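You operate a simulated robot arm through the tools that you are given. There is no shell and no other tool.

You are at the controls of a simulated robot arm. One attempt, no reset.

TASK
Fetch the phone's cord clip from the top drawer and hang up the handset.
Fine: stand the clip on the bench top before the phone and shut the drawer.
Where things are to end (x, y in the base frame): cord clip within 0.05 m of [1.03, 0.31].

Only the result counts: the job must be done as asked and must still hold three seconds after the hand-in. Knocking over, shifting, dropping, spilling or breaking anything else fails it.

THE ROBOT
A 6-joint arm with a two-finger gripper, fixed in place. Base frame: the origin is on the floor under the middle of its stand, x ahead of it, y to its left, z up. Units: m, rad, N and s.
It reaches about 1.572 m from its shoulder. Its first joint turns from -2.897 to 2.897 rad. Payload 2.45 kg.
Tool frame: the origin (TCP) lies between the finger pads and is the grasp point; the fingertips stand 0.02 m ahead of it; z points along the fingers, y is the line along which they close. The gripper opens to 0.14 m; its body begins 0.168 m behind the TCP.
Orientation is that of the tool frame in the base frame, as [roll, pitch, yaw] about the fixed x, y, z axes, in that order (R = Rz(yaw) Ry(pitch) Rx(roll)). With the fingers straight down and closing along the base's y, the tool's x points along the base's -x, its y along +y and its z along -z.

THE INTERFACE
- The arm moves only by the tool play_rows. Its argument "steps" is text: rows parted by semicolons, each of 7 numbers parted by spaces: the shift along the tool's x, y, z in m, then the turn, a rotation vector about the tool's x, y, z in rad, then the gripper command, from -1 (fully open) to 1 (shut), values between in proportion. In form: x y z wx wy wz grip; .... A call has 1 to 20 rows; each row shifts and turns the commanded pose from where the row before left it, along the tool's axes as they then stand. Rows are played at 5 a second. More than 0.05 m and 0.15 rad between two rows, or a gripper value outside its range, and nothing of the call is played. Where a pose cannot be reached the arm comes as near as it can. A force on the tool above 40 N (or 10 N above the force at the start of the call, whichever is more), or a blocked arm, ends the call early, and 0.2 s more pass. Each finger travels about 0.045 m/s and halts on what it meets, pressing with about 21 N; the grip force reading is that of the motor and also rises with nothing between the fingers. The clock runs only during rows and for 0.2 s after the last one: add rows that do not move to give the fingers time. The reply holds the time, the measured pose of the TCP, the force on the tool along the base axes, the opening and the grip force, in the units named above and with some noise, with the torque about the TCP (base axes, N m) and any sound that the robot's microphone picked up.
- Cameras (640 x 400 px; columns grow to the right, rows downward): "scene" is fixed at [0.219, -0.5015, 1.2493]; the picture's right is [0.65, -0.76, 0.00], its down [-0.28, -0.24, -0.93] and it looks along [0.71, 0.60, -0.36] (base axes); focal length 331 px, centre (320, 200). "wrist" rides on the gripper at [0.078, 0.011, -0.209] in the tool frame; the picture's right is [-0.14, 0.99, 0.00], its down [-0.92, -0.13, -0.37] and it looks along [-0.36, -0.05, 0.93] (tool axes); focal length 280 px, centre (320, 200). There is no depth. A picture from a camera that has moved, and an enlarged one, comes with that camera's place and axes in the base frame and with its lens.
- get_image(camera): a new picture of that camera. The clock stands still meanwhile.
- inspect(camera, box): a new picture of the part [left, top, right, bottom] of that camera's present view, enlarged. The clock stands still meanwhile.
- finish_job(): hands the job in; it is judged then, once.

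Places have to be worked out from the pictures, the camera data and where the tool is seen. Open the gripper and draw the arm clear of the work before you hand the job in, unless the task says otherwise.

The tools are called after "Emit:" as a command line: name --argument value ..., lists and objects as JSON in quotes. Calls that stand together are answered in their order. play_rows: Moves the arm, as the interface text tells. Its arguments: {"type":"object","properties":{"steps":{"type":"string"}},"required":["steps"]} The other tools are called the same way: get_image (camera) takes a picture; inspect (camera, box) takes an enlarged picture of a part of a camera's view; finish_job () hands the job in.

At the start:

```text
clock: 0.0
position: [0.7482, 0.2168, 1.1124]
ee_rot: [-3.141, -0.001, -3.141]
contact_force: [0.8, 0.1, 0.1]
wrist_torque: [0.02, -0.01, 0.01]
grip_width: 0.1401
grip_force: 0.1
```

scene: 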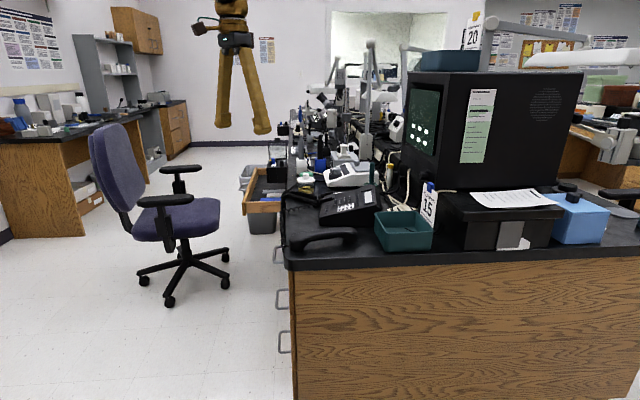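
wrist: 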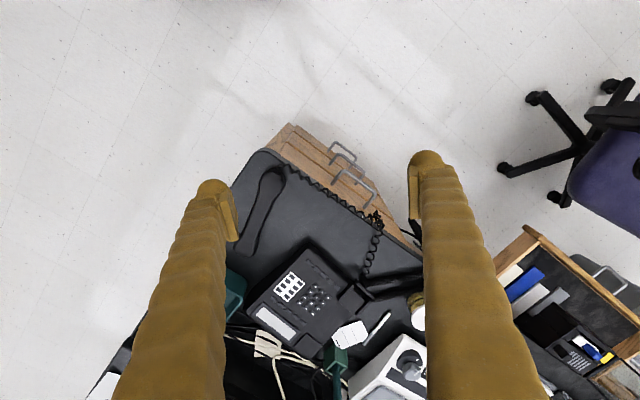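

I begin by looking closer at the bench, phone, and drawers from both cameras.

Emit:
inspect --camera "scene" --box '[230, 140, 450, 280]'

Emit:
inspect --camera "wrist" --box '[200, 110, 440, 400]'

Emit:
inspect --camera "wrist" --box '[440, 200, 640, 400]'

```text
2.86 times, centred on (340, 210) of scene
camera zoom: at [0.219, -0.5015, 1.2493], right [0.65, -0.76, 0.0], down [-0.28, -0.24, -0.93], along [0.71, 0.6, -0.36], focal length 946 px, centre (263, 171)
```

zoom: 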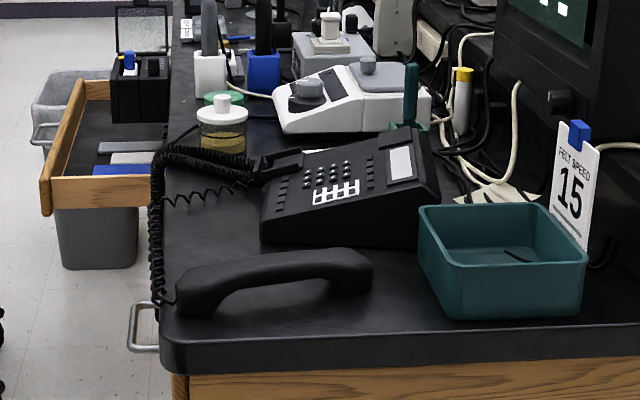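

```text
1.38 times, centred on (320, 255) of wrist
camera zoom: at [0.6709, 0.2274, 1.3224], right [0.14, 0.99, 0.0], down [0.92, -0.13, 0.37], along [0.36, -0.05, -0.93], focal length 387 px, centre (320, 124)
```

zoom: 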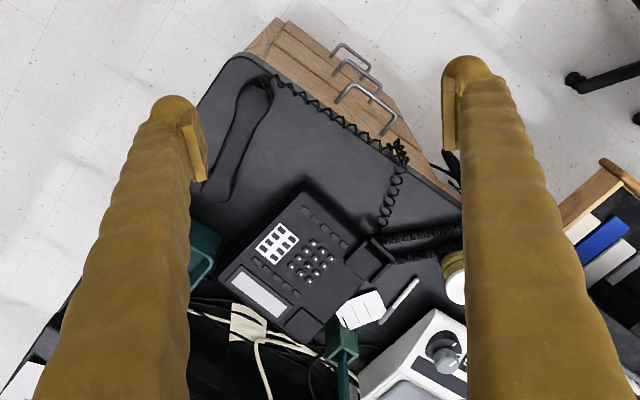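

```text
2.00 times, centred on (540, 300) of wrist
camera zoom: at [0.6709, 0.2274, 1.3224], right [0.14, 0.99, 0.0], down [0.92, -0.13, 0.37], along [0.36, -0.05, -0.93], focal length 561 px, centre (-120, 0)
```

zoom: 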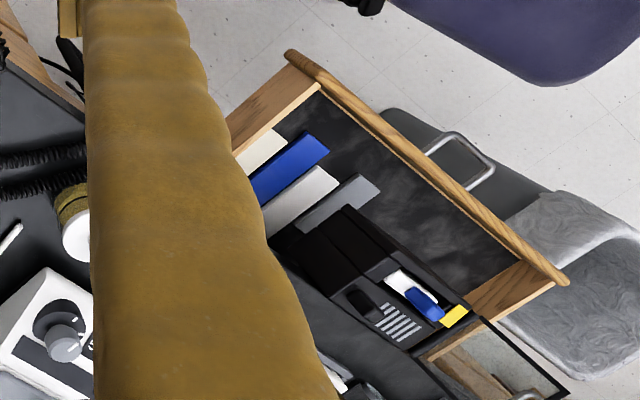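

The bench top appears at z≈0.755, with its near corner at about (0.78, 0.10). The drawer face runs at roughly 47°, with three closed drawers near and one open drawer further along. I'll slide the arm left and look at the drawers with the wrist camera.

Emit:
play_rows --steps "0 0.05 0 0 0 0 -1; 0 0.05 0 0 0 0 -1; 0 0.05 0 0 0 0 -1; 0 0.05 0 0 0 0 -1; 0 0.05 0 0 0 0 -1; 0 0.05 0 0 0 0 -1; 0 0 0 0 0 0 -1"

Emit:
get_image --camera "wrist"

Emit:
get_image --camera "scene"

```text
clock: 1.6
position: [0.7431, 0.5159, 1.1146]
ee_rot: [-3.141, 0.0, -3.141]
contact_force: [-0.1, -0.4, 0.0]
wrist_torque: [0.01, 0.03, -0.03]
grip_width: 0.1397
grip_force: 0.0
```

```text
taken
camera wrist: at [0.6659, 0.5257, 1.3241], right [0.14, 0.99, 0.0], down [0.92, -0.13, 0.37], along [0.37, -0.05, -0.93], focal length 280 px, centre (320, 200)
```

wrist: 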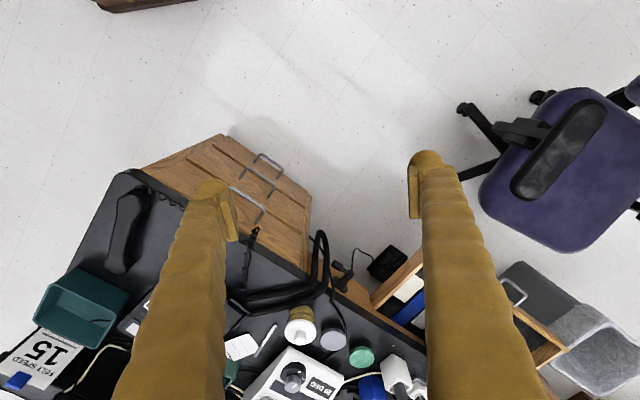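

```text
taken
```

scene: 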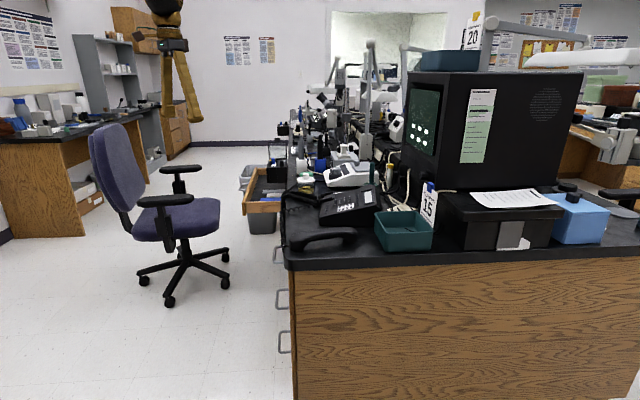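

The cabinet has three closed drawers on its face. I'll enlarge the closed stack and the open drawer.

Emit:
inspect --camera "wrist" --box '[90, 120, 350, 300]'

Emit:
inspect --camera "wrist" --box '[300, 230, 600, 400]'

Emit:
inspect --camera "scene" --box '[230, 220, 330, 380]'

```text
2.22 times, centred on (220, 210) of wrist
camera zoom: at [0.6659, 0.5257, 1.3241], right [0.14, 0.99, 0.0], down [0.92, -0.13, 0.37], along [0.37, -0.05, -0.93], focal length 623 px, centre (542, 178)
```

zoom: 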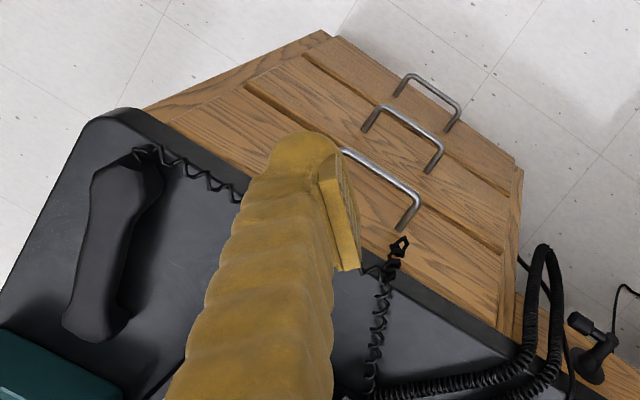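

```text
2.13 times, centred on (450, 315) of wrist
camera zoom: at [0.6659, 0.5257, 1.3241], right [0.14, 0.99, 0.0], down [0.92, -0.13, 0.37], along [0.37, -0.05, -0.93], focal length 598 px, centre (43, -45)
```

zoom: 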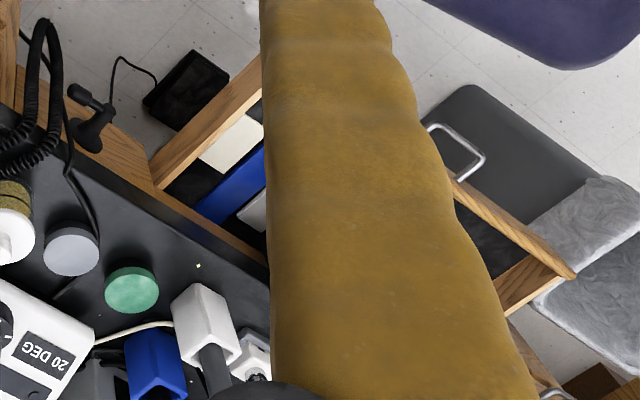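

```text
2.50 times, centred on (280, 300) of scene
camera zoom: at [0.219, -0.5015, 1.2493], right [0.65, -0.76, 0.0], down [-0.28, -0.24, -0.93], along [0.71, 0.6, -0.36], focal length 828 px, centre (420, -50)
```

zoom: 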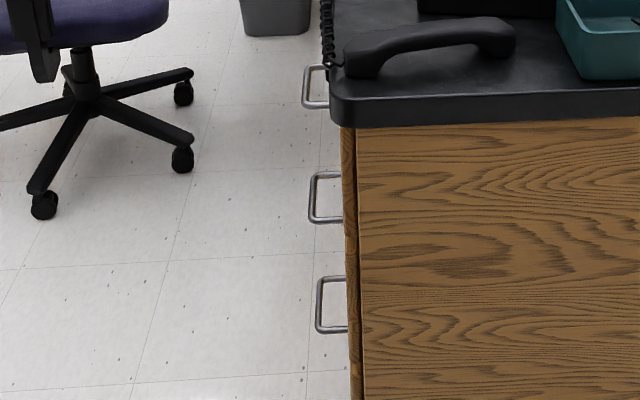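

The closed top drawer's handle bar is at about (0.90, 0.30, 0.64). I'll now move further out to look into the open drawer from above, since either one might be meant.

Emit:
play_rows --steps "-0.028 0.036 -0.005 0 0 0 -1; -0.028 0.036 -0.005 0 0 0 -1; -0.028 0.036 -0.005 0 0 0 -1; -0.028 0.036 -0.005 0 0 0 -1; -0.028 0.036 -0.005 0 0 0 -1; -0.028 0.036 -0.005 0 0 0 -1; -0.028 0.036 -0.005 0 0 0 -1; -0.028 0.036 0 0 0 0 -1; 0 0 0 0 0 0 -1"

Emit:
get_image --camera "wrist"

Emit:
get_image --camera "scene"

```text
clock: 3.6
position: [0.9044, 0.7289, 1.1228]
ee_rot: [-3.142, -0.001, 3.141]
contact_force: [-0.1, 0.1, -0.1]
wrist_torque: [0.03, -0.04, 0.0]
grip_width: 0.1397
grip_force: 0.0
out of reach, approached as far as the arm can: row 6, 7, 8
```

```text
taken
camera wrist: at [0.8257, 0.7402, 1.3326], right [0.14, 0.99, 0.0], down [0.92, -0.13, 0.37], along [0.36, -0.05, -0.93], focal length 280 px, centre (320, 200)
```

wrist: 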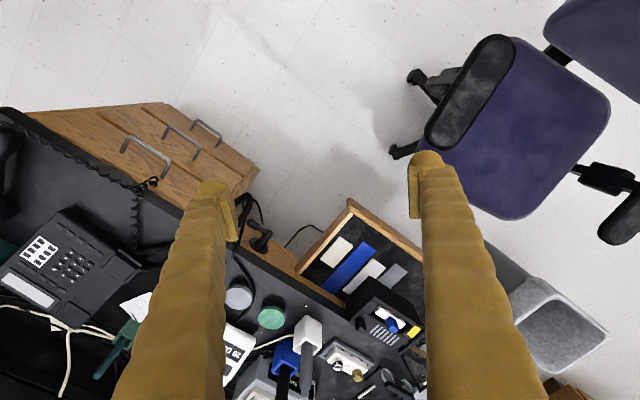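

```text
taken
```

scene: 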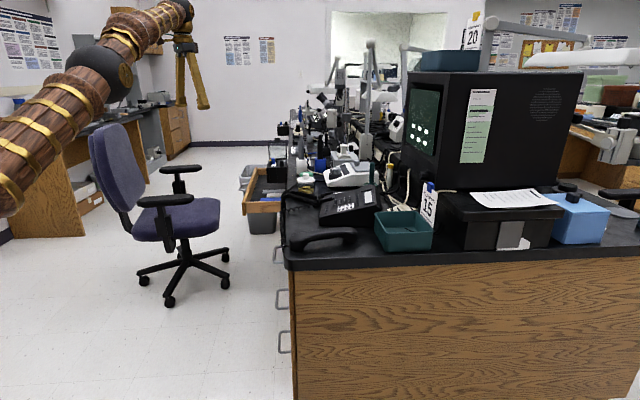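

The arm is at its reach limit here, so the far open drawer is practically out of reach and is likely not the one meant. I'll enlarge both areas to check.

Emit:
inspect --camera "wrist" --box '[230, 180, 450, 380]'

Emit:
inspect --camera "wrist" --box '[0, 90, 280, 340]'

```text
2.00 times, centred on (340, 280) of wrist
camera zoom: at [0.8257, 0.7402, 1.3326], right [0.14, 0.99, 0.0], down [0.92, -0.13, 0.37], along [0.36, -0.05, -0.93], focal length 561 px, centre (280, 40)
```

zoom: 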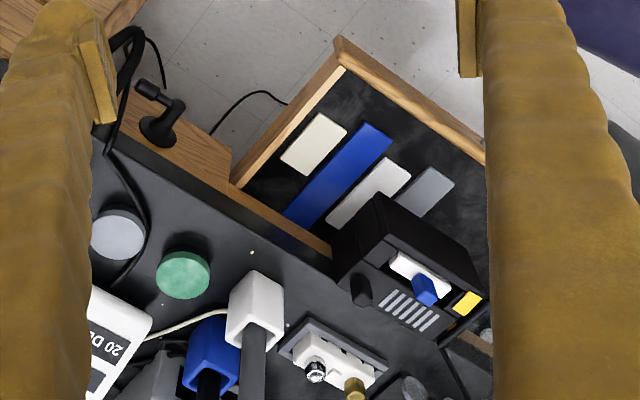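

```text
1.60 times, centred on (140, 215) of wrist
camera zoom: at [0.8257, 0.7402, 1.3326], right [0.14, 0.99, 0.0], down [0.92, -0.13, 0.37], along [0.36, -0.05, -0.93], focal length 449 px, centre (608, 176)
```

zoom: 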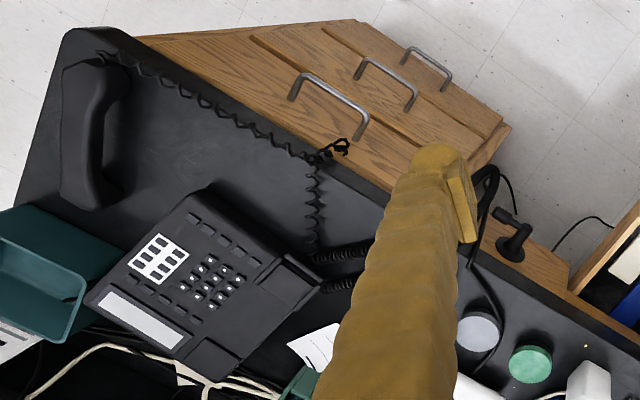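

The far drawer holds only loose strips and a box, and it's out of reach. The near cabinet's closed top drawer is beside the phone. I'll go back above the phone to look at the cradle, handset and cord.

Emit:
play_rows --steps "0 -0.048 0 0 0 0 -1; 0 -0.048 0 0 0 0 -1; 0 -0.048 0 0 0 0 -1; 0 -0.048 0 0 0 0 -1; 0 -0.048 0 0 0 0 -1; 0 -0.048 0 0 0 0 -1; 0 -0.048 0 0 0 0 -1; 0 -0.048 0 0 0 0 -1; 0 -0.048 0 0 0 0 -1; 0 -0.048 0 0 0 0 -1; 0 -0.048 0 0 0 0 -1; 0 0 0 0 0 0 -1"

Emit:
get_image --camera "wrist"

Emit:
get_image --camera "scene"

```text
clock: 6.2
position: [0.9014, 0.2014, 1.1235]
ee_rot: [3.14, 0.001, 3.141]
contact_force: [1.0, 0.4, 0.0]
wrist_torque: [-0.02, 0.01, -0.01]
grip_width: 0.1398
grip_force: 0.1
```

```text
taken
camera wrist: at [0.8244, 0.2123, 1.3326], right [0.14, 0.99, 0.0], down [0.92, -0.13, 0.37], along [0.37, -0.05, -0.93], focal length 280 px, centre (320, 200)
```

wrist: 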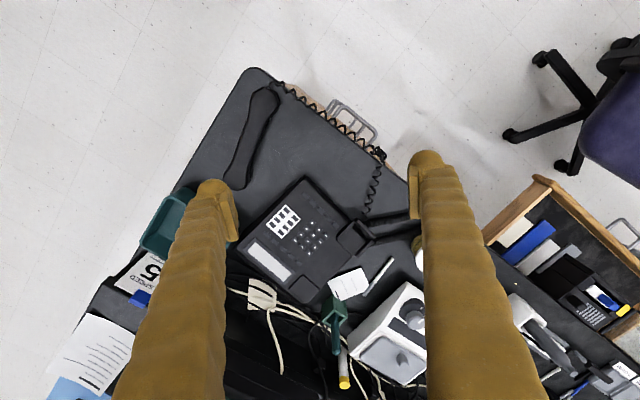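

```text
taken
```

scene: 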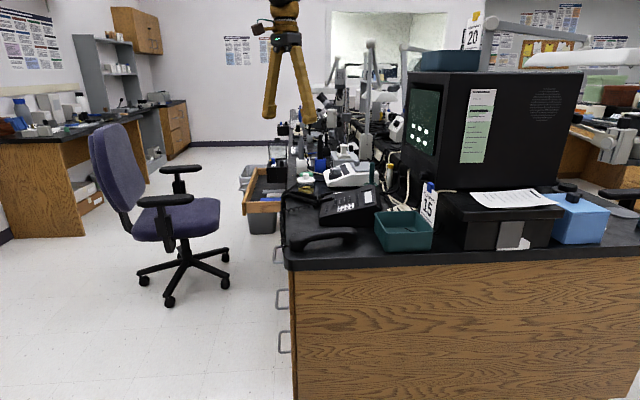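

A new call starts from the measured pose, which is useful. I'll enlarge the phone, handset and cord regions.

Emit:
inspect --camera "wrist" --box '[230, 160, 430, 310]'

Emit:
inspect --camera "wrist" --box '[200, 50, 420, 210]'

Emit:
inspect --camera "scene" --box '[270, 170, 410, 270]'

```text
2.67 times, centred on (330, 235) of wrist
camera zoom: at [0.8244, 0.2123, 1.3326], right [0.14, 0.99, 0.0], down [0.92, -0.13, 0.37], along [0.37, -0.05, -0.93], focal length 748 px, centre (293, 107)
```

zoom: 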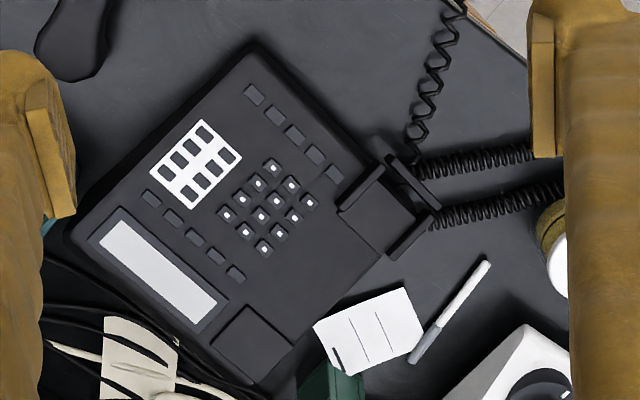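

```text
2.50 times, centred on (310, 130) of wrist
camera zoom: at [0.8244, 0.2123, 1.3326], right [0.14, 0.99, 0.0], down [0.92, -0.13, 0.37], along [0.37, -0.05, -0.93], focal length 701 px, centre (345, 375)
```

zoom: 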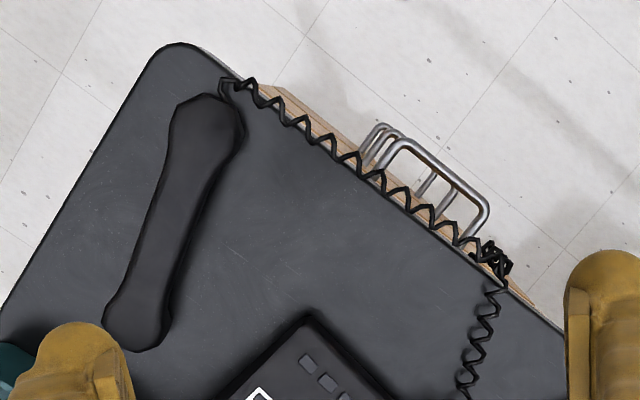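

```text
4.00 times, centred on (340, 220) of scene
camera zoom: at [0.219, -0.5015, 1.2493], right [0.65, -0.76, 0.0], down [-0.28, -0.24, -0.93], along [0.71, 0.6, -0.36], focal length 1324 px, centre (240, 120)
```

zoom: 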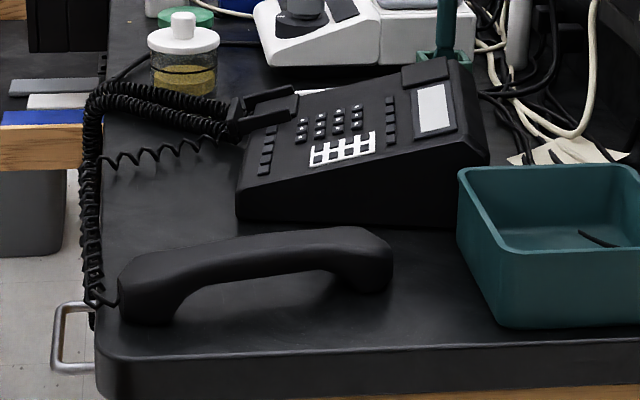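

I'll take a tighter look at the cradle features at the phone's left side and the knot/loop in the cord.

Emit:
inspect --camera "wrist" --box '[300, 200, 420, 275]'

Emit:
inspect --camera "wrist" --box '[290, 250, 370, 310]'

Emit:
inspect --camera "scene" --box '[310, 175, 400, 235]'

Emit:
inspect --camera "scene" --box '[265, 180, 325, 280]'

Emit:
inspect --camera "wrist" --box '[320, 90, 410, 180]'

```text
5.33 times, centred on (360, 238) of wrist
camera zoom: at [0.8244, 0.2123, 1.3326], right [0.14, 0.99, 0.0], down [0.92, -0.13, 0.37], along [0.37, -0.05, -0.93], focal length 1495 px, centre (107, 0)
```

zoom: 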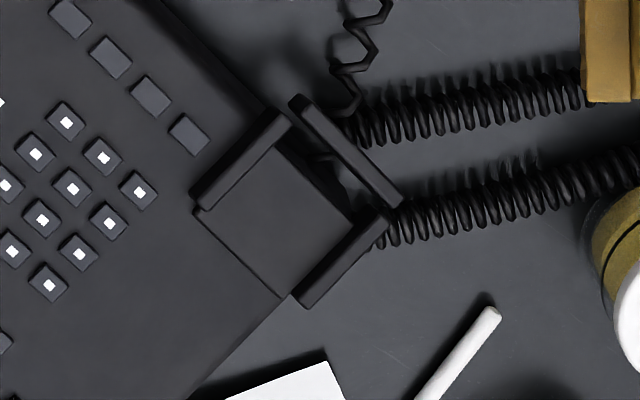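

```text
6.67 times, centred on (330, 280) of wrist
camera zoom: at [0.8244, 0.2123, 1.3326], right [0.14, 0.99, 0.0], down [0.92, -0.13, 0.37], along [0.37, -0.05, -0.93], focal length 1869 px, centre (253, -333)
```

zoom: 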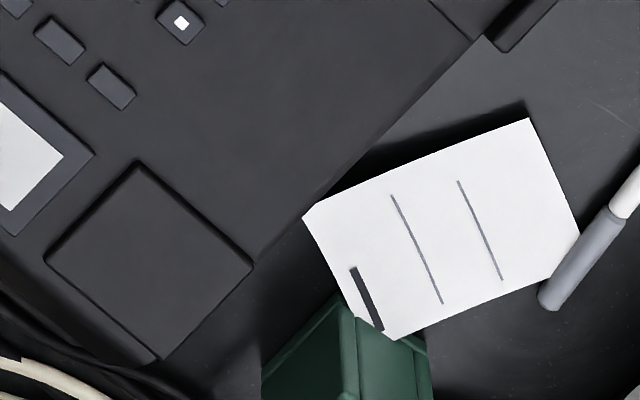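

```text
6.67 times, centred on (355, 205) of scene
camera zoom: at [0.219, -0.5015, 1.2493], right [0.65, -0.76, 0.0], down [-0.28, -0.24, -0.93], along [0.71, 0.6, -0.36], focal length 2207 px, centre (87, 167)
```

zoom: 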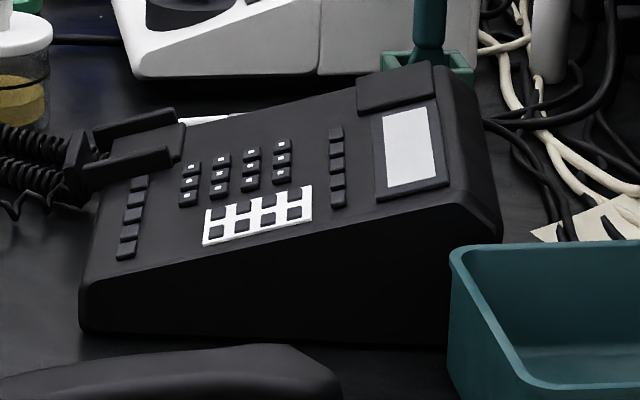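

```text
4.00 times, centred on (295, 230) of scene
camera zoom: at [0.219, -0.5015, 1.2493], right [0.65, -0.76, 0.0], down [-0.28, -0.24, -0.93], along [0.71, 0.6, -0.36], focal length 1324 px, centre (420, 80)
```

zoom: 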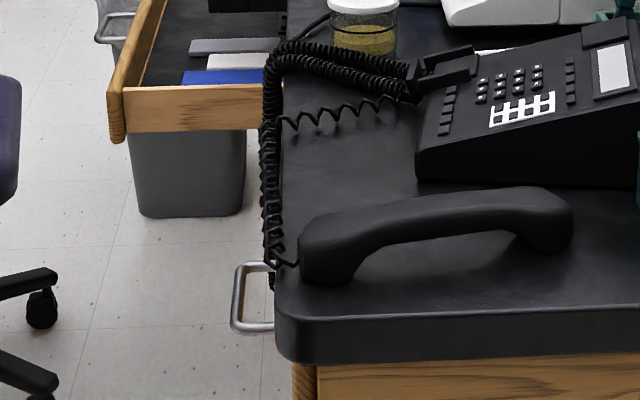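

```text
4.44 times, centred on (365, 135) of wrist
camera zoom: at [0.8244, 0.2123, 1.3326], right [0.14, 0.99, 0.0], down [0.92, -0.13, 0.37], along [0.37, -0.05, -0.93], focal length 1246 px, centre (120, 489)
```

zoom: 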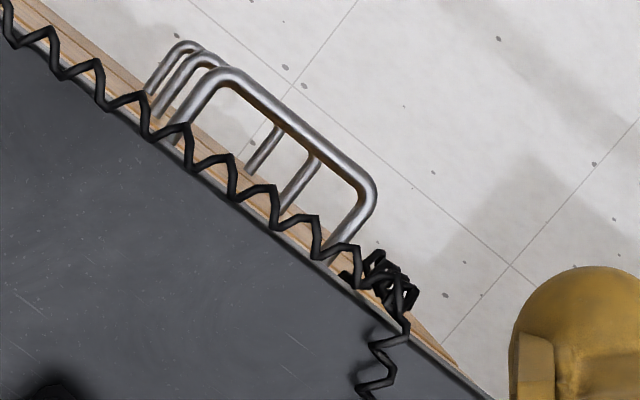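

The cradle has two side fins and a front fin at its lower end, with a raised tile at the upper end. The phone is yawed to about -52° (long axis). I'll move over the phone and turn the tool to match it, for a closer view.

Emit:
play_rows --steps "-0.0375 0.015 0.02 0 0 0 -1; -0.0375 0.015 0.02 0 0 0 -1; -0.0375 0.015 0.02 0 0 0 -1; -0.0375 0.015 0.02 0 0 0 -1; 0 0 0 0 0 0.1285 -1; 0 0 0 0 0 0.1285 -1; 0 0 0 0 0 0.1285 -1; 0 0 0 0 0 0.1285 -1; 0 0 0 0 0 0.1285 -1; 0 0 0 0 0 0.1285 -1; 0 0 0 0 0 0.1285 -1; 0 0 0 0 0 0 -1"

Emit:
get_image --camera "wrist"

Emit:
get_image --camera "scene"

```text
clock: 8.8
position: [1.0512, 0.2629, 1.0436]
ee_rot: [-3.141, 0.0, 2.241]
contact_force: [-0.3, 0.8, 0.1]
wrist_torque: [-0.01, 0.0, -0.01]
grip_width: 0.1399
grip_force: 0.1
```

```text
taken
camera wrist: at [1.0108, 0.3299, 1.2534], right [0.86, 0.51, 0.0], down [0.47, -0.8, 0.37], along [0.19, -0.32, -0.93], focal length 280 px, centre (320, 200)
```

wrist: 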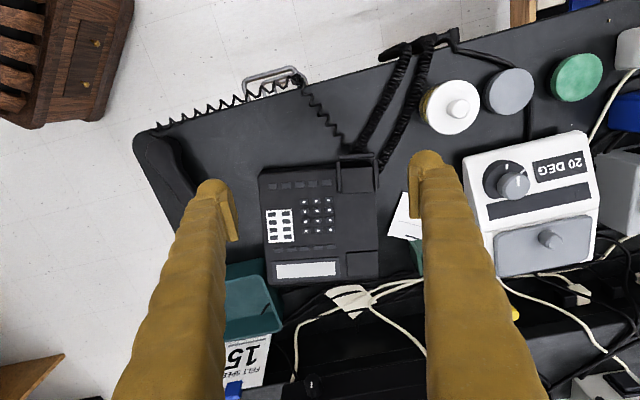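

```text
taken
```

scene: 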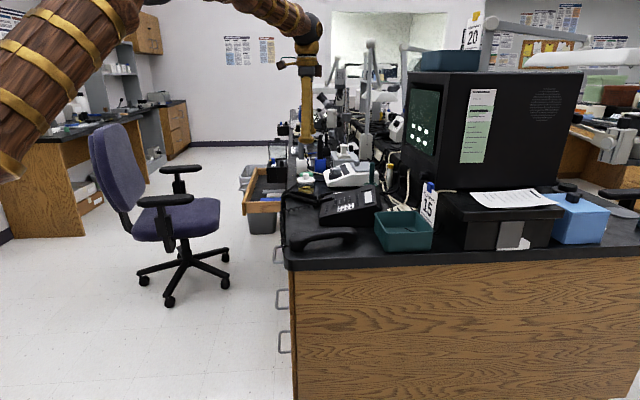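

The phone now fills the middle of the view. I'll zoom on the phone and the cradle.

Emit:
inspect --camera "wrist" --box '[240, 140, 440, 290]'

Emit:
inspect --camera "wrist" --box '[120, 20, 440, 220]'

```text
2.67 times, centred on (340, 215) of wrist
camera zoom: at [1.0108, 0.3299, 1.2534], right [0.86, 0.51, 0.0], down [0.47, -0.8, 0.37], along [0.19, -0.32, -0.93], focal length 748 px, centre (267, 160)
```

zoom: 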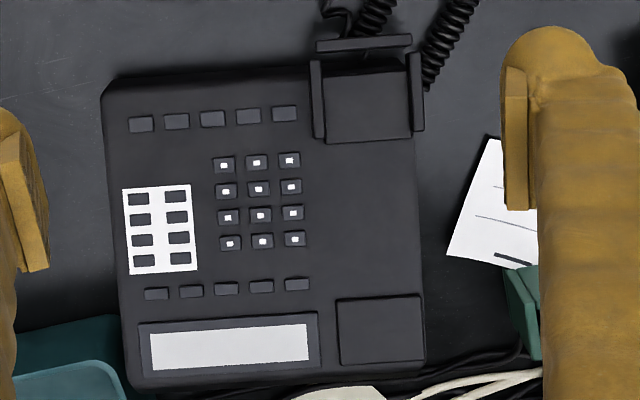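

```text
2.00 times, centred on (280, 120) of wrist
camera zoom: at [1.0108, 0.3299, 1.2534], right [0.86, 0.51, 0.0], down [0.47, -0.8, 0.37], along [0.19, -0.32, -0.93], focal length 561 px, centre (400, 360)
```

zoom: 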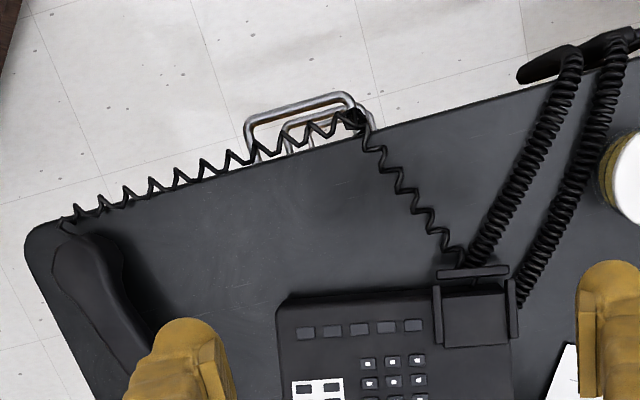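

Stereo from the two views puts the lower cup at about (1.134, 0.245, 0.78), the upper tile at about (1.218, 0.123, 0.84), and the phone axis at about -53°. Next I'll move behind the handset, turned to match it, to measure it before grasping.

Emit:
play_rows --steps "0.009 -0.048 0 0 0 0 -1; 0.009 -0.048 0 0 0 0 -1; 0.009 -0.048 0 0 0 0 -1; 0.009 -0.048 0 0 0 0 -1; 0.009 -0.048 0 0 0 0 -1; 0.009 -0.048 0 0 0 0 -1; 0 0 0 0 0 -0.137 -1; 0 0 0 0 0 -0.137 -1; 0 0 0 0 0 -0.136 -1; 0 0 0 0 0 0 -1"

Emit:
get_image --camera "wrist"

Emit:
inspect --camera "wrist" --box '[230, 120, 430, 270]'

```text
clock: 11.0
position: [0.7939, 0.124, 1.0439]
ee_rot: [-3.141, 0.001, 2.655]
contact_force: [0.6, -0.4, 0.5]
wrist_torque: [-0.02, 0.02, -0.01]
grip_width: 0.14
grip_force: 0.0
```

```text
taken
camera wrist: at [0.7289, 0.1703, 1.2534], right [0.59, 0.81, 0.0], down [0.75, -0.54, 0.37], along [0.3, -0.22, -0.93], focal length 280 px, centre (320, 200)
```

wrist: 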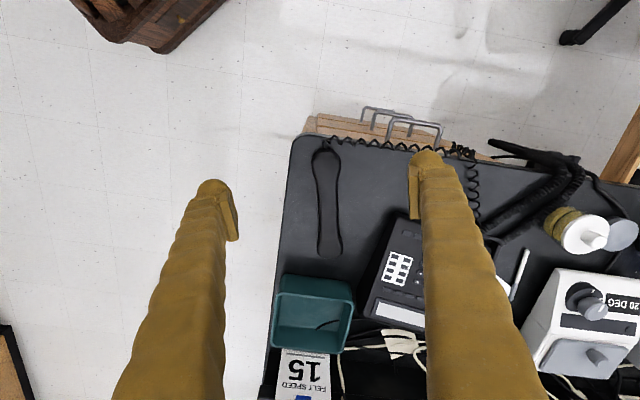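

```text
2.67 times, centred on (330, 195) of wrist
camera zoom: at [0.7289, 0.1703, 1.2534], right [0.59, 0.81, 0.0], down [0.75, -0.54, 0.37], along [0.3, -0.22, -0.93], focal length 748 px, centre (293, 213)
```

zoom: 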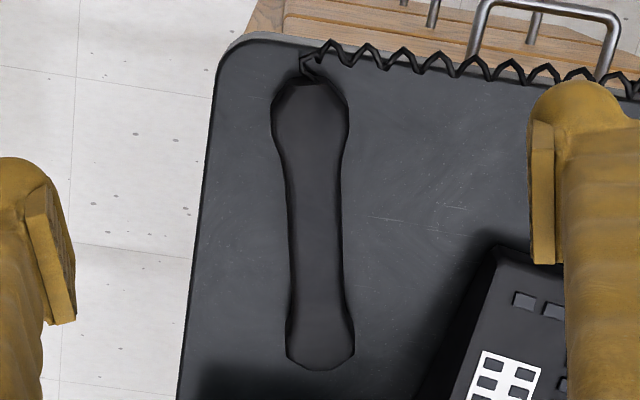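

The handset mid is at about (0.899, 0.064), axis about -31°, bar about 3.5 cm wide with its middle near z≈0.797. I'll hover above it with the fingers partly closed and check alignment.

Emit:
play_rows --steps "-0.03025 -0.001 0.03 0 0 0 -0.3; -0.03025 -0.001 0.03 0 0 0 -0.3; -0.03025 -0.001 0.03 0 0 0 -0.3; -0.03025 -0.001 0.03 0 0 0 -0.3; 0 0 0.02 0 0 0.06 -0.3; 0 0 0 0 0 0 -0.3"

Emit:
get_image --camera "wrist"

Emit:
get_image --camera "scene"

```text
clock: 12.4
position: [0.8965, 0.0635, 0.9006]
ee_rot: [3.141, 0.001, 2.59]
contact_force: [0.4, -0.5, 0.6]
wrist_torque: [0.04, 0.0, 0.01]
grip_width: 0.0912
grip_force: 0.1
```

```text
taken
camera wrist: at [0.8357, 0.1138, 1.1104], right [0.63, 0.77, 0.0], down [0.72, -0.59, 0.37], along [0.29, -0.23, -0.93], focal length 280 px, centre (320, 200)
```

wrist: 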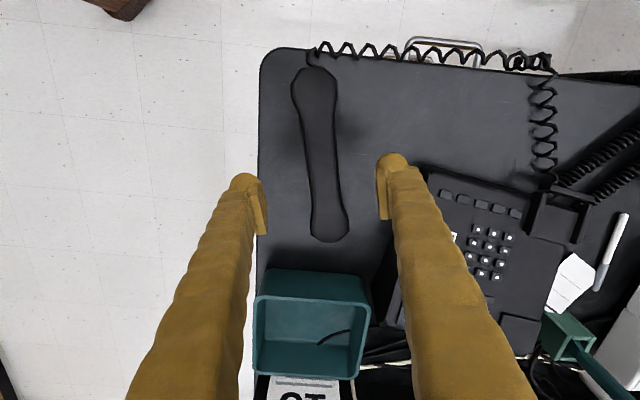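

```text
taken
```

scene: 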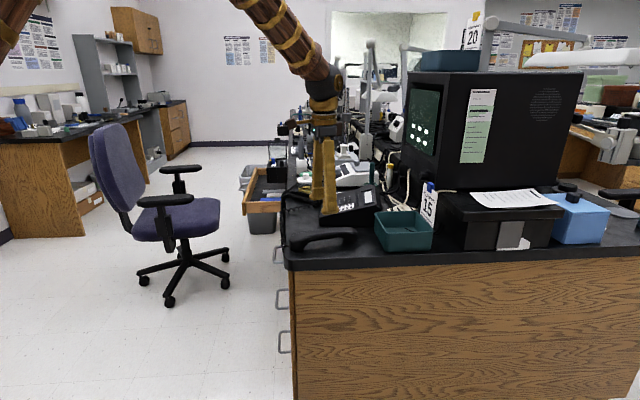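

The TCP line passes right through the handset's middle, within about 2° of its axis. I'll descend to z≈0.798 and look before closing.

Emit:
play_rows --steps "0 0 0.035 0 0 -0.02 -0.3; 0 0 0.035 0 0 0 -0.3; 0 0 0.02 0 0 0 -0.3; 0 0 0.0125 0 0 0 -0.3; 0 0 0 0 0 0 -0.3"

Emit:
get_image --camera "wrist"

Emit:
inspect --camera "scene" --box '[260, 170, 420, 270]'

```text
clock: 13.6
position: [0.8986, 0.0646, 0.8016]
ee_rot: [-3.141, -0.001, 2.614]
contact_force: [0.6, 0.5, 0.0]
wrist_torque: [0.04, 0.02, 0.02]
grip_width: 0.0912
grip_force: 0.0
```

```text
taken
camera wrist: at [0.8366, 0.1125, 1.0108], right [0.62, 0.79, 0.0], down [0.73, -0.58, 0.37], along [0.29, -0.23, -0.93], focal length 280 px, centre (320, 200)
```

wrist: 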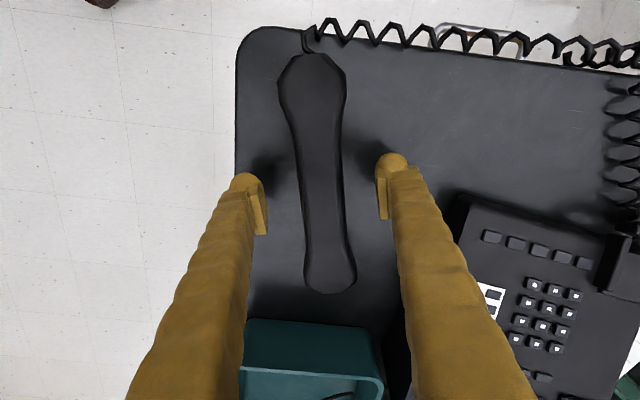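

```text
4.00 times, centred on (340, 220) of scene
camera zoom: at [0.219, -0.5015, 1.2493], right [0.65, -0.76, 0.0], down [-0.28, -0.24, -0.93], along [0.71, 0.6, -0.36], focal length 1324 px, centre (240, 120)
```

zoom: 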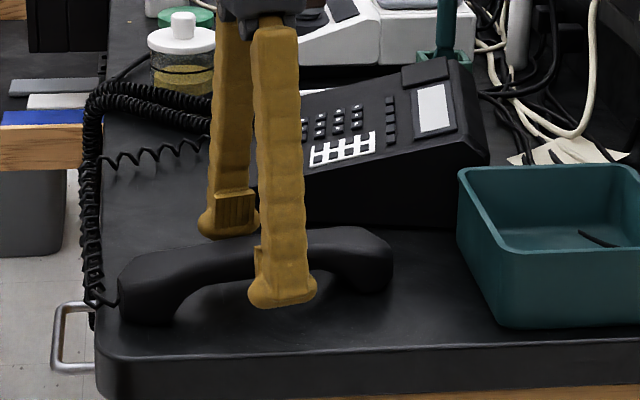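

The fingers straddle the bar's middle cleanly. I'll close on it.

Emit:
play_rows --steps "0 0 0 0 0 0 1; 0 0 0 0 0 0 1; 0 0 0 0 0 0 1; 0 0 0 0 0 0 1; 0 0 0 0 0 0 1; 0 0 0 0 0 0 1"

Emit:
get_image --camera "wrist"

```text
clock: 15.0
position: [0.8973, 0.0647, 0.8003]
ee_rot: [3.141, 0.001, 2.613]
contact_force: [-1.0, -0.3, -0.3]
wrist_torque: [0.0, 0.01, -0.1]
grip_width: 0.035
grip_force: 21.0
```

```text
taken
camera wrist: at [0.8367, 0.1126, 1.0109], right [0.62, 0.79, 0.0], down [0.73, -0.58, 0.37], along [0.29, -0.23, -0.93], focal length 280 px, centre (320, 200)
```

wrist: 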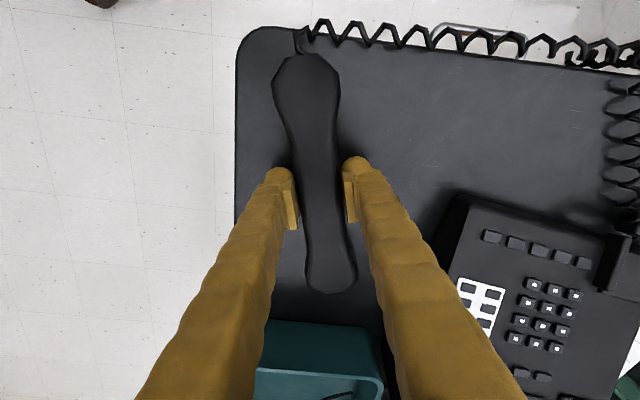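

Gripped at 0.035 m and squared to the fingers. I'll lift it straight up and watch for cord pull.

Emit:
play_rows --steps "0 0 -0.02 0 0 0 1; 0 0 -0.03 0 0 0 1; 0 0 -0.03 0 0 0 1; 0 0 -0.03 0 0 0 1; 0 0 -0.03 0 0 0 1; 0 0 0 0 0 0 1"

Emit:
get_image --camera "wrist"

Emit:
get_image --camera "scene"

```text
clock: 16.4
position: [0.8966, 0.0633, 0.9453]
ee_rot: [3.141, -0.001, 2.611]
contact_force: [0.6, 0.4, -0.3]
wrist_torque: [0.01, 0.0, 0.02]
grip_width: 0.0
grip_force: 20.6
```

```text
taken
camera wrist: at [0.8347, 0.1118, 1.1543], right [0.62, 0.79, 0.0], down [0.73, -0.58, 0.37], along [0.29, -0.23, -0.93], focal length 280 px, centre (320, 200)
```

wrist: 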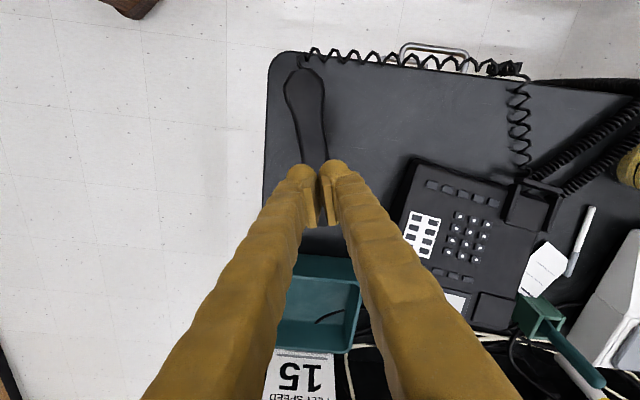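

```text
taken
```

scene: 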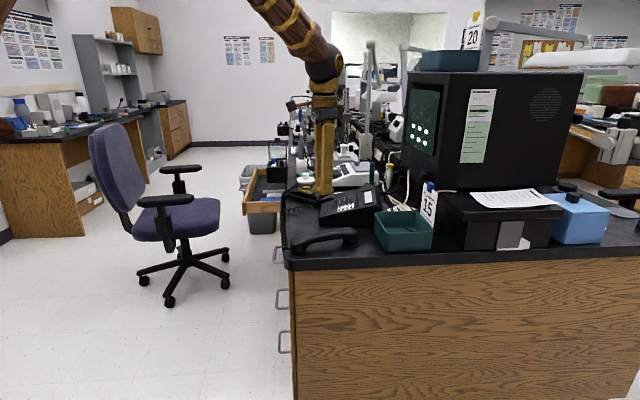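

The fingers closed to zero, so the handset slipped out and is still on the bench. I'll look closely at its shape and present pose before another try.

Emit:
inspect --camera "wrist" --box '[250, 50, 370, 240]'

Emit:
inspect --camera "scene" --box '[275, 215, 375, 275]'

```text
2.11 times, centred on (310, 145) of wrist
camera zoom: at [0.8347, 0.1118, 1.1543], right [0.62, 0.79, 0.0], down [0.73, -0.58, 0.37], along [0.29, -0.23, -0.93], focal length 590 px, centre (341, 316)
```

zoom: 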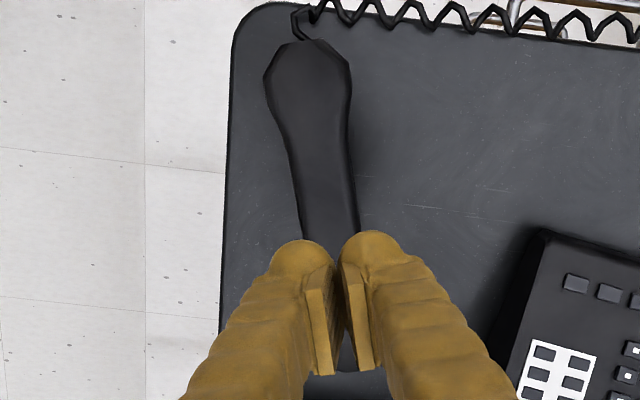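

```text
6.40 times, centred on (325, 245) of scene
camera zoom: at [0.219, -0.5015, 1.2493], right [0.65, -0.76, 0.0], down [-0.28, -0.24, -0.93], along [0.71, 0.6, -0.36], focal length 2119 px, centre (288, -88)
```

zoom: 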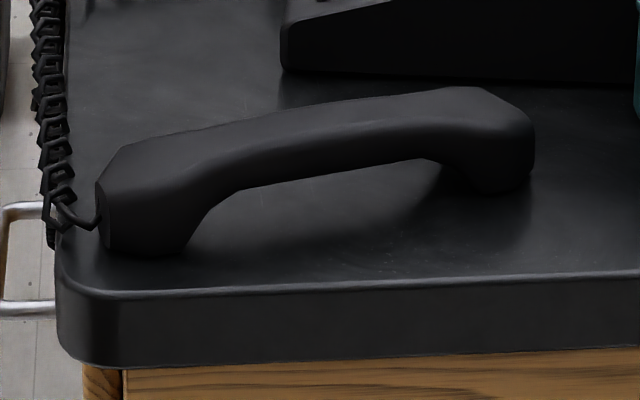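

The bar spans z≈0.786–0.804 and now sits about 8 mm toward tool −y. I'll reopen, shift, and grip a bit lower (TCP z≈0.789), then check before lifting.

Emit:
play_rows --steps "0 0 0 0 0 0 -0.3; 0 -0.0077 0 0 0 0 -0.3; 0 0 0.03 0 0 0 -0.3; 0 0 0.035 0 0 0 -0.3; 0 0 0.035 0 0 0 -0.3; 0 0 0.03 0 0 0 -0.3; 0 0 0.0135 0 0 0 -0.3; 0 0 0.01 0 0 0 -0.3; 0 0 0 0 0 0 -0.3"

Emit:
get_image --camera "wrist"

Emit:
inspect --camera "scene" --box '[275, 195, 375, 275]'

```text
clock: 18.4
position: [0.8914, 0.0583, 0.7864]
ee_rot: [-3.141, 0.0, 2.613]
contact_force: [0.3, 0.3, 0.7]
wrist_torque: [-0.02, 0.02, -0.01]
grip_width: 0.0909
grip_force: 0.0
```

```text
taken
camera wrist: at [0.8303, 0.1072, 0.997], right [0.62, 0.79, 0.0], down [0.73, -0.58, 0.37], along [0.29, -0.23, -0.93], focal length 280 px, centre (320, 200)
```

wrist: 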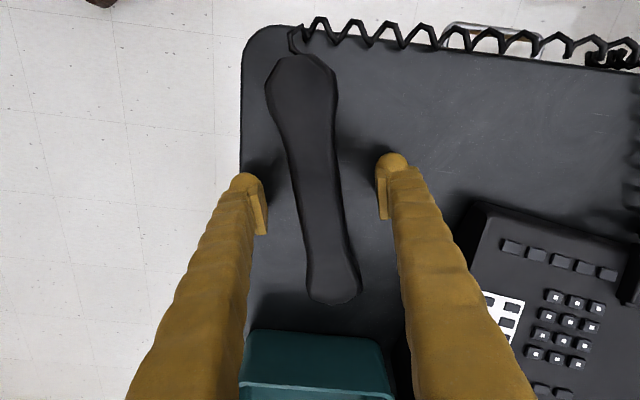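

```text
5.00 times, centred on (325, 235) of scene
camera zoom: at [0.219, -0.5015, 1.2493], right [0.65, -0.76, 0.0], down [-0.28, -0.24, -0.93], along [0.71, 0.6, -0.36], focal length 1655 px, centre (295, 25)
```

zoom: 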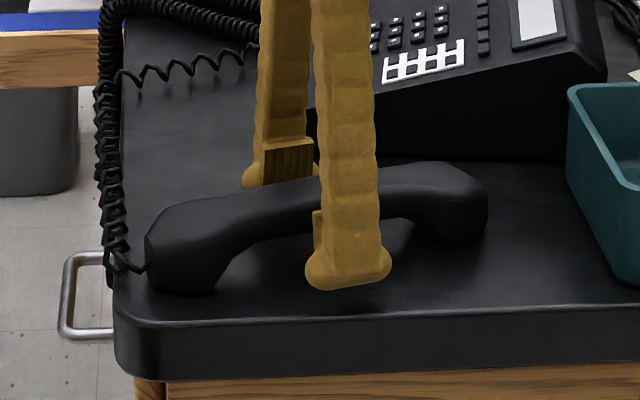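

Fingers straddle the bar lower down with no bench contact. I'll close, then lift only 1.5 cm and check the grip.

Emit:
play_rows --steps "0 0 0 0 0 0 1; 0 0 0 0 0 0 1; 0 0 0 0 0 0 1; 0 0 0 0 0 0 1; 0 0 0 0 0 0 1; 0 0 0 0 0 0 1; 0 0 0 0 0 0 1"

Emit:
play_rows --steps "0 0 -0.005 0 0 0 1; 0 0 -0.005 0 0 0 1; 0 0 -0.005 0 0 0 1; 0 0 0 0 0 0 1"

Emit:
get_image --camera "wrist"

Emit:
inspect --camera "scene" --box '[275, 195, 375, 275]'

```text
clock: 20.0
position: [0.8915, 0.0601, 0.7881]
ee_rot: [-3.141, -0.001, 2.612]
contact_force: [0.5, 1.0, -0.1]
wrist_torque: [0.0, 0.01, 0.02]
grip_width: 0.0335
grip_force: 21.4
```

```text
clock: 21.0
position: [0.8936, 0.0596, 0.802]
ee_rot: [3.141, 0.001, 2.614]
contact_force: [-0.3, 0.3, -1.8]
wrist_torque: [-0.04, 0.03, 0.0]
grip_width: 0.0332
grip_force: 21.0
```

```text
taken
camera wrist: at [0.831, 0.1078, 1.0122], right [0.62, 0.79, 0.0], down [0.73, -0.58, 0.37], along [0.29, -0.23, -0.93], focal length 280 px, centre (320, 200)
```

wrist: 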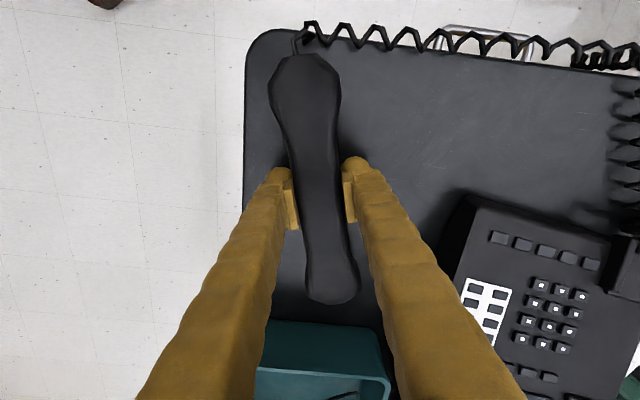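

```text
5.00 times, centred on (325, 235) of scene
camera zoom: at [0.219, -0.5015, 1.2493], right [0.65, -0.76, 0.0], down [-0.28, -0.24, -0.93], along [0.71, 0.6, -0.36], focal length 1655 px, centre (295, 25)
```

zoom: 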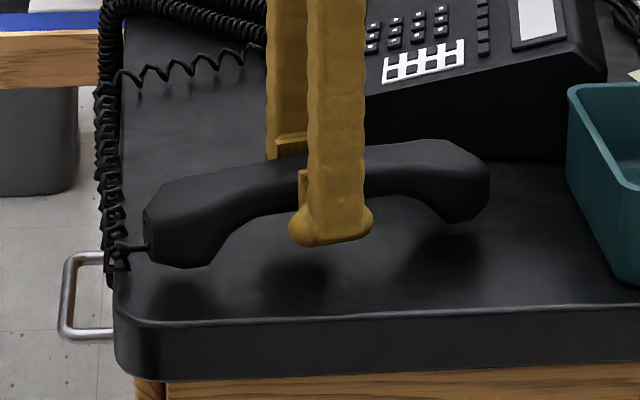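

It's lifted with the grip steady at 0.033 m and about 2 N of weight. I'll raise it slowly.

Emit:
play_rows --steps "0 0 -0.008 0 0 0 1; 0 0 -0.012 0 0 0 1; 0 0 -0.015 0 0 0 1; 0 0 -0.015 0 0 0 1; 0 0 -0.015 0 0 0 1; 0 0 -0.015 0 0 0 1; 0 0 -0.015 0 0 0 1; 0 0 -0.015 0 0 0 1; 0 0 -0.012 0 0 0 1; 0 0 -0.008 0 0 0 1; 0 0 0 0 0 0 1"

Emit:
get_image --camera "wrist"

Emit:
inspect --camera "scene" --box '[255, 155, 415, 275]'

```text
clock: 23.4
position: [0.8919, 0.0581, 0.9332]
ee_rot: [-3.142, -0.001, 2.612]
contact_force: [0.9, 1.1, -1.7]
wrist_torque: [0.02, 0.01, -0.02]
grip_width: 0.033
grip_force: 21.0
```

```text
taken
camera wrist: at [0.8305, 0.1062, 1.143], right [0.62, 0.79, 0.0], down [0.73, -0.58, 0.37], along [0.29, -0.23, -0.93], focal length 280 px, centre (320, 200)
```

wrist: 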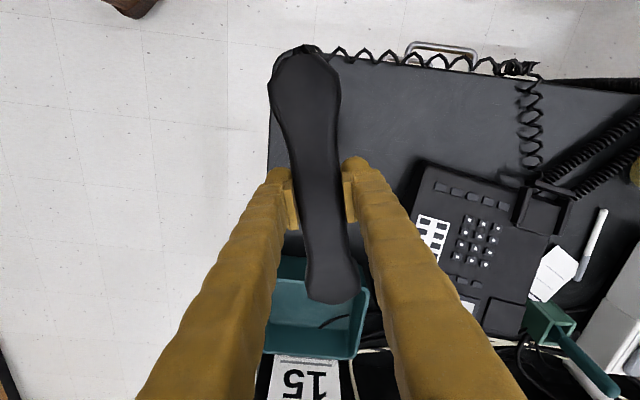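

```text
3.33 times, centred on (335, 215) of scene
camera zoom: at [0.219, -0.5015, 1.2493], right [0.65, -0.76, 0.0], down [-0.28, -0.24, -0.93], along [0.71, 0.6, -0.36], focal length 1103 px, centre (270, 150)
```

zoom: 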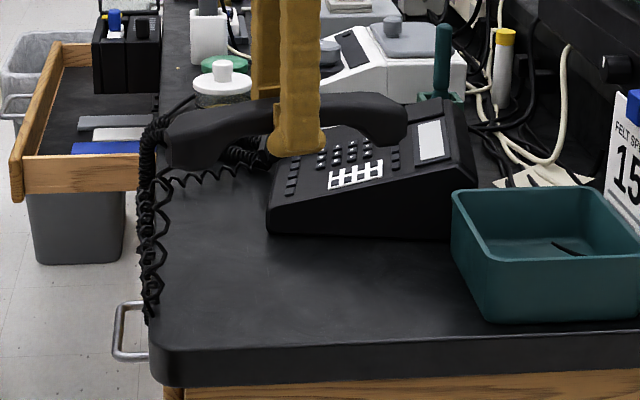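

The cord follows freely and the grip is holding. I'll carry the handset over the cradle (TCP about (1.173, 0.187)) at z≈0.95, turning it to the phone's yaw.

Emit:
play_rows --steps "-0.008 0.012 -0.002 0 0 0 1; -0.0178 0.0253 -0.002 0 0 0 1; -0.0178 0.0253 -0.002 0 0 0 1; -0.0178 0.0253 -0.002 0 0 0 1; -0.0178 0.0253 -0.002 0 0 0 1; -0.0178 0.0253 -0.002 0 0 0 1; -0.0178 0.0253 -0.002 0 0 0 1; -0.0178 0.0253 -0.002 0 0 0 1; -0.0178 0.0253 -0.002 0 0 0 1; -0.0178 0.0253 -0.002 0 0 0 1; -0.0096 0.0136 0 0 0 0 1; 0 0 0 0 0 0.06 1; 0 0 0 0 0 0.09 1; 0 0 0 0 0 0.09 1; 0 0 0 0 0 0.09 1; 0 0 0 0 0 0.083 1; 0 0 0 0 0 0 1"

Emit:
get_image --camera "wrist"

Emit:
get_image --camera "scene"

```text
clock: 27.0
position: [1.1748, 0.1875, 0.9527]
ee_rot: [3.14, 0.0, 2.196]
contact_force: [1.2, -0.6, -1.8]
wrist_torque: [0.04, 0.03, -0.03]
grip_width: 0.0332
grip_force: 21.0
```

```text
taken
camera wrist: at [1.1375, 0.2564, 1.1626], right [0.88, 0.47, 0.0], down [0.44, -0.82, 0.37], along [0.17, -0.33, -0.93], focal length 280 px, centre (320, 200)
```

wrist: 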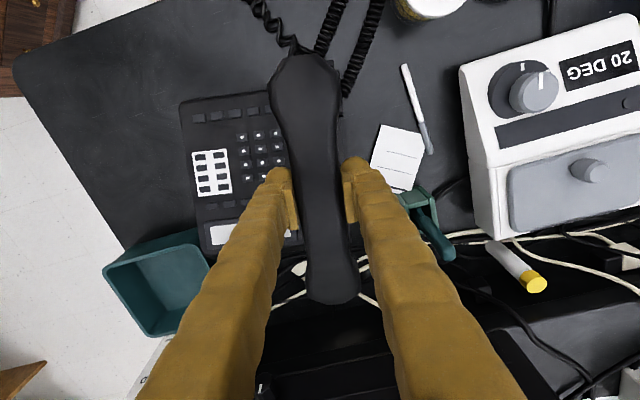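

```text
taken
```

scene: 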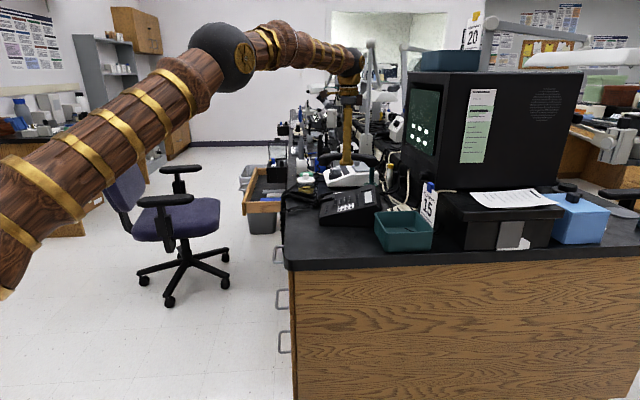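

In position over the phone. Now I'll tilt about tool y by -0.32 rad to match the phone's slope (mouthpiece end down).

Emit:
play_rows --steps "0 0 0 0 -0.08 0 1; 0 0 0 0 -0.08 0 1; 0 0 0 0 -0.08 0 1; 0 0 0 0 -0.08 0 1; 0 0 0 0 0 0 1"

Emit:
get_image --camera "wrist"

Emit:
inspect --camera "scene" --box '[290, 130, 420, 240]'

```text
clock: 28.2
position: [1.1741, 0.1874, 0.9541]
ee_rot: [-3.14, 0.321, 2.199]
contact_force: [1.1, 0.4, -2.2]
wrist_torque: [-0.01, -0.01, -0.01]
grip_width: 0.0333
grip_force: 20.1
```

```text
taken
camera wrist: at [1.1007, 0.306, 1.1281], right [0.88, 0.48, 0.04], down [0.34, -0.69, 0.64], along [0.33, -0.55, -0.77], focal length 280 px, centre (320, 200)
```

wrist: 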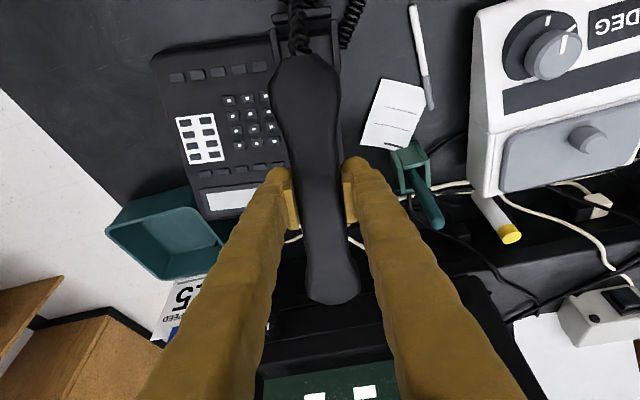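

```text
3.64 times, centred on (355, 185) of scene
camera zoom: at [0.219, -0.5015, 1.2493], right [0.65, -0.76, 0.0], down [-0.28, -0.24, -0.93], along [0.71, 0.6, -0.36], focal length 1204 px, centre (193, 254)
```

zoom: 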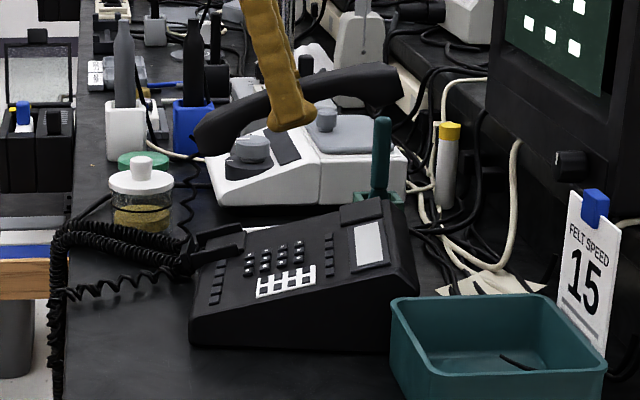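

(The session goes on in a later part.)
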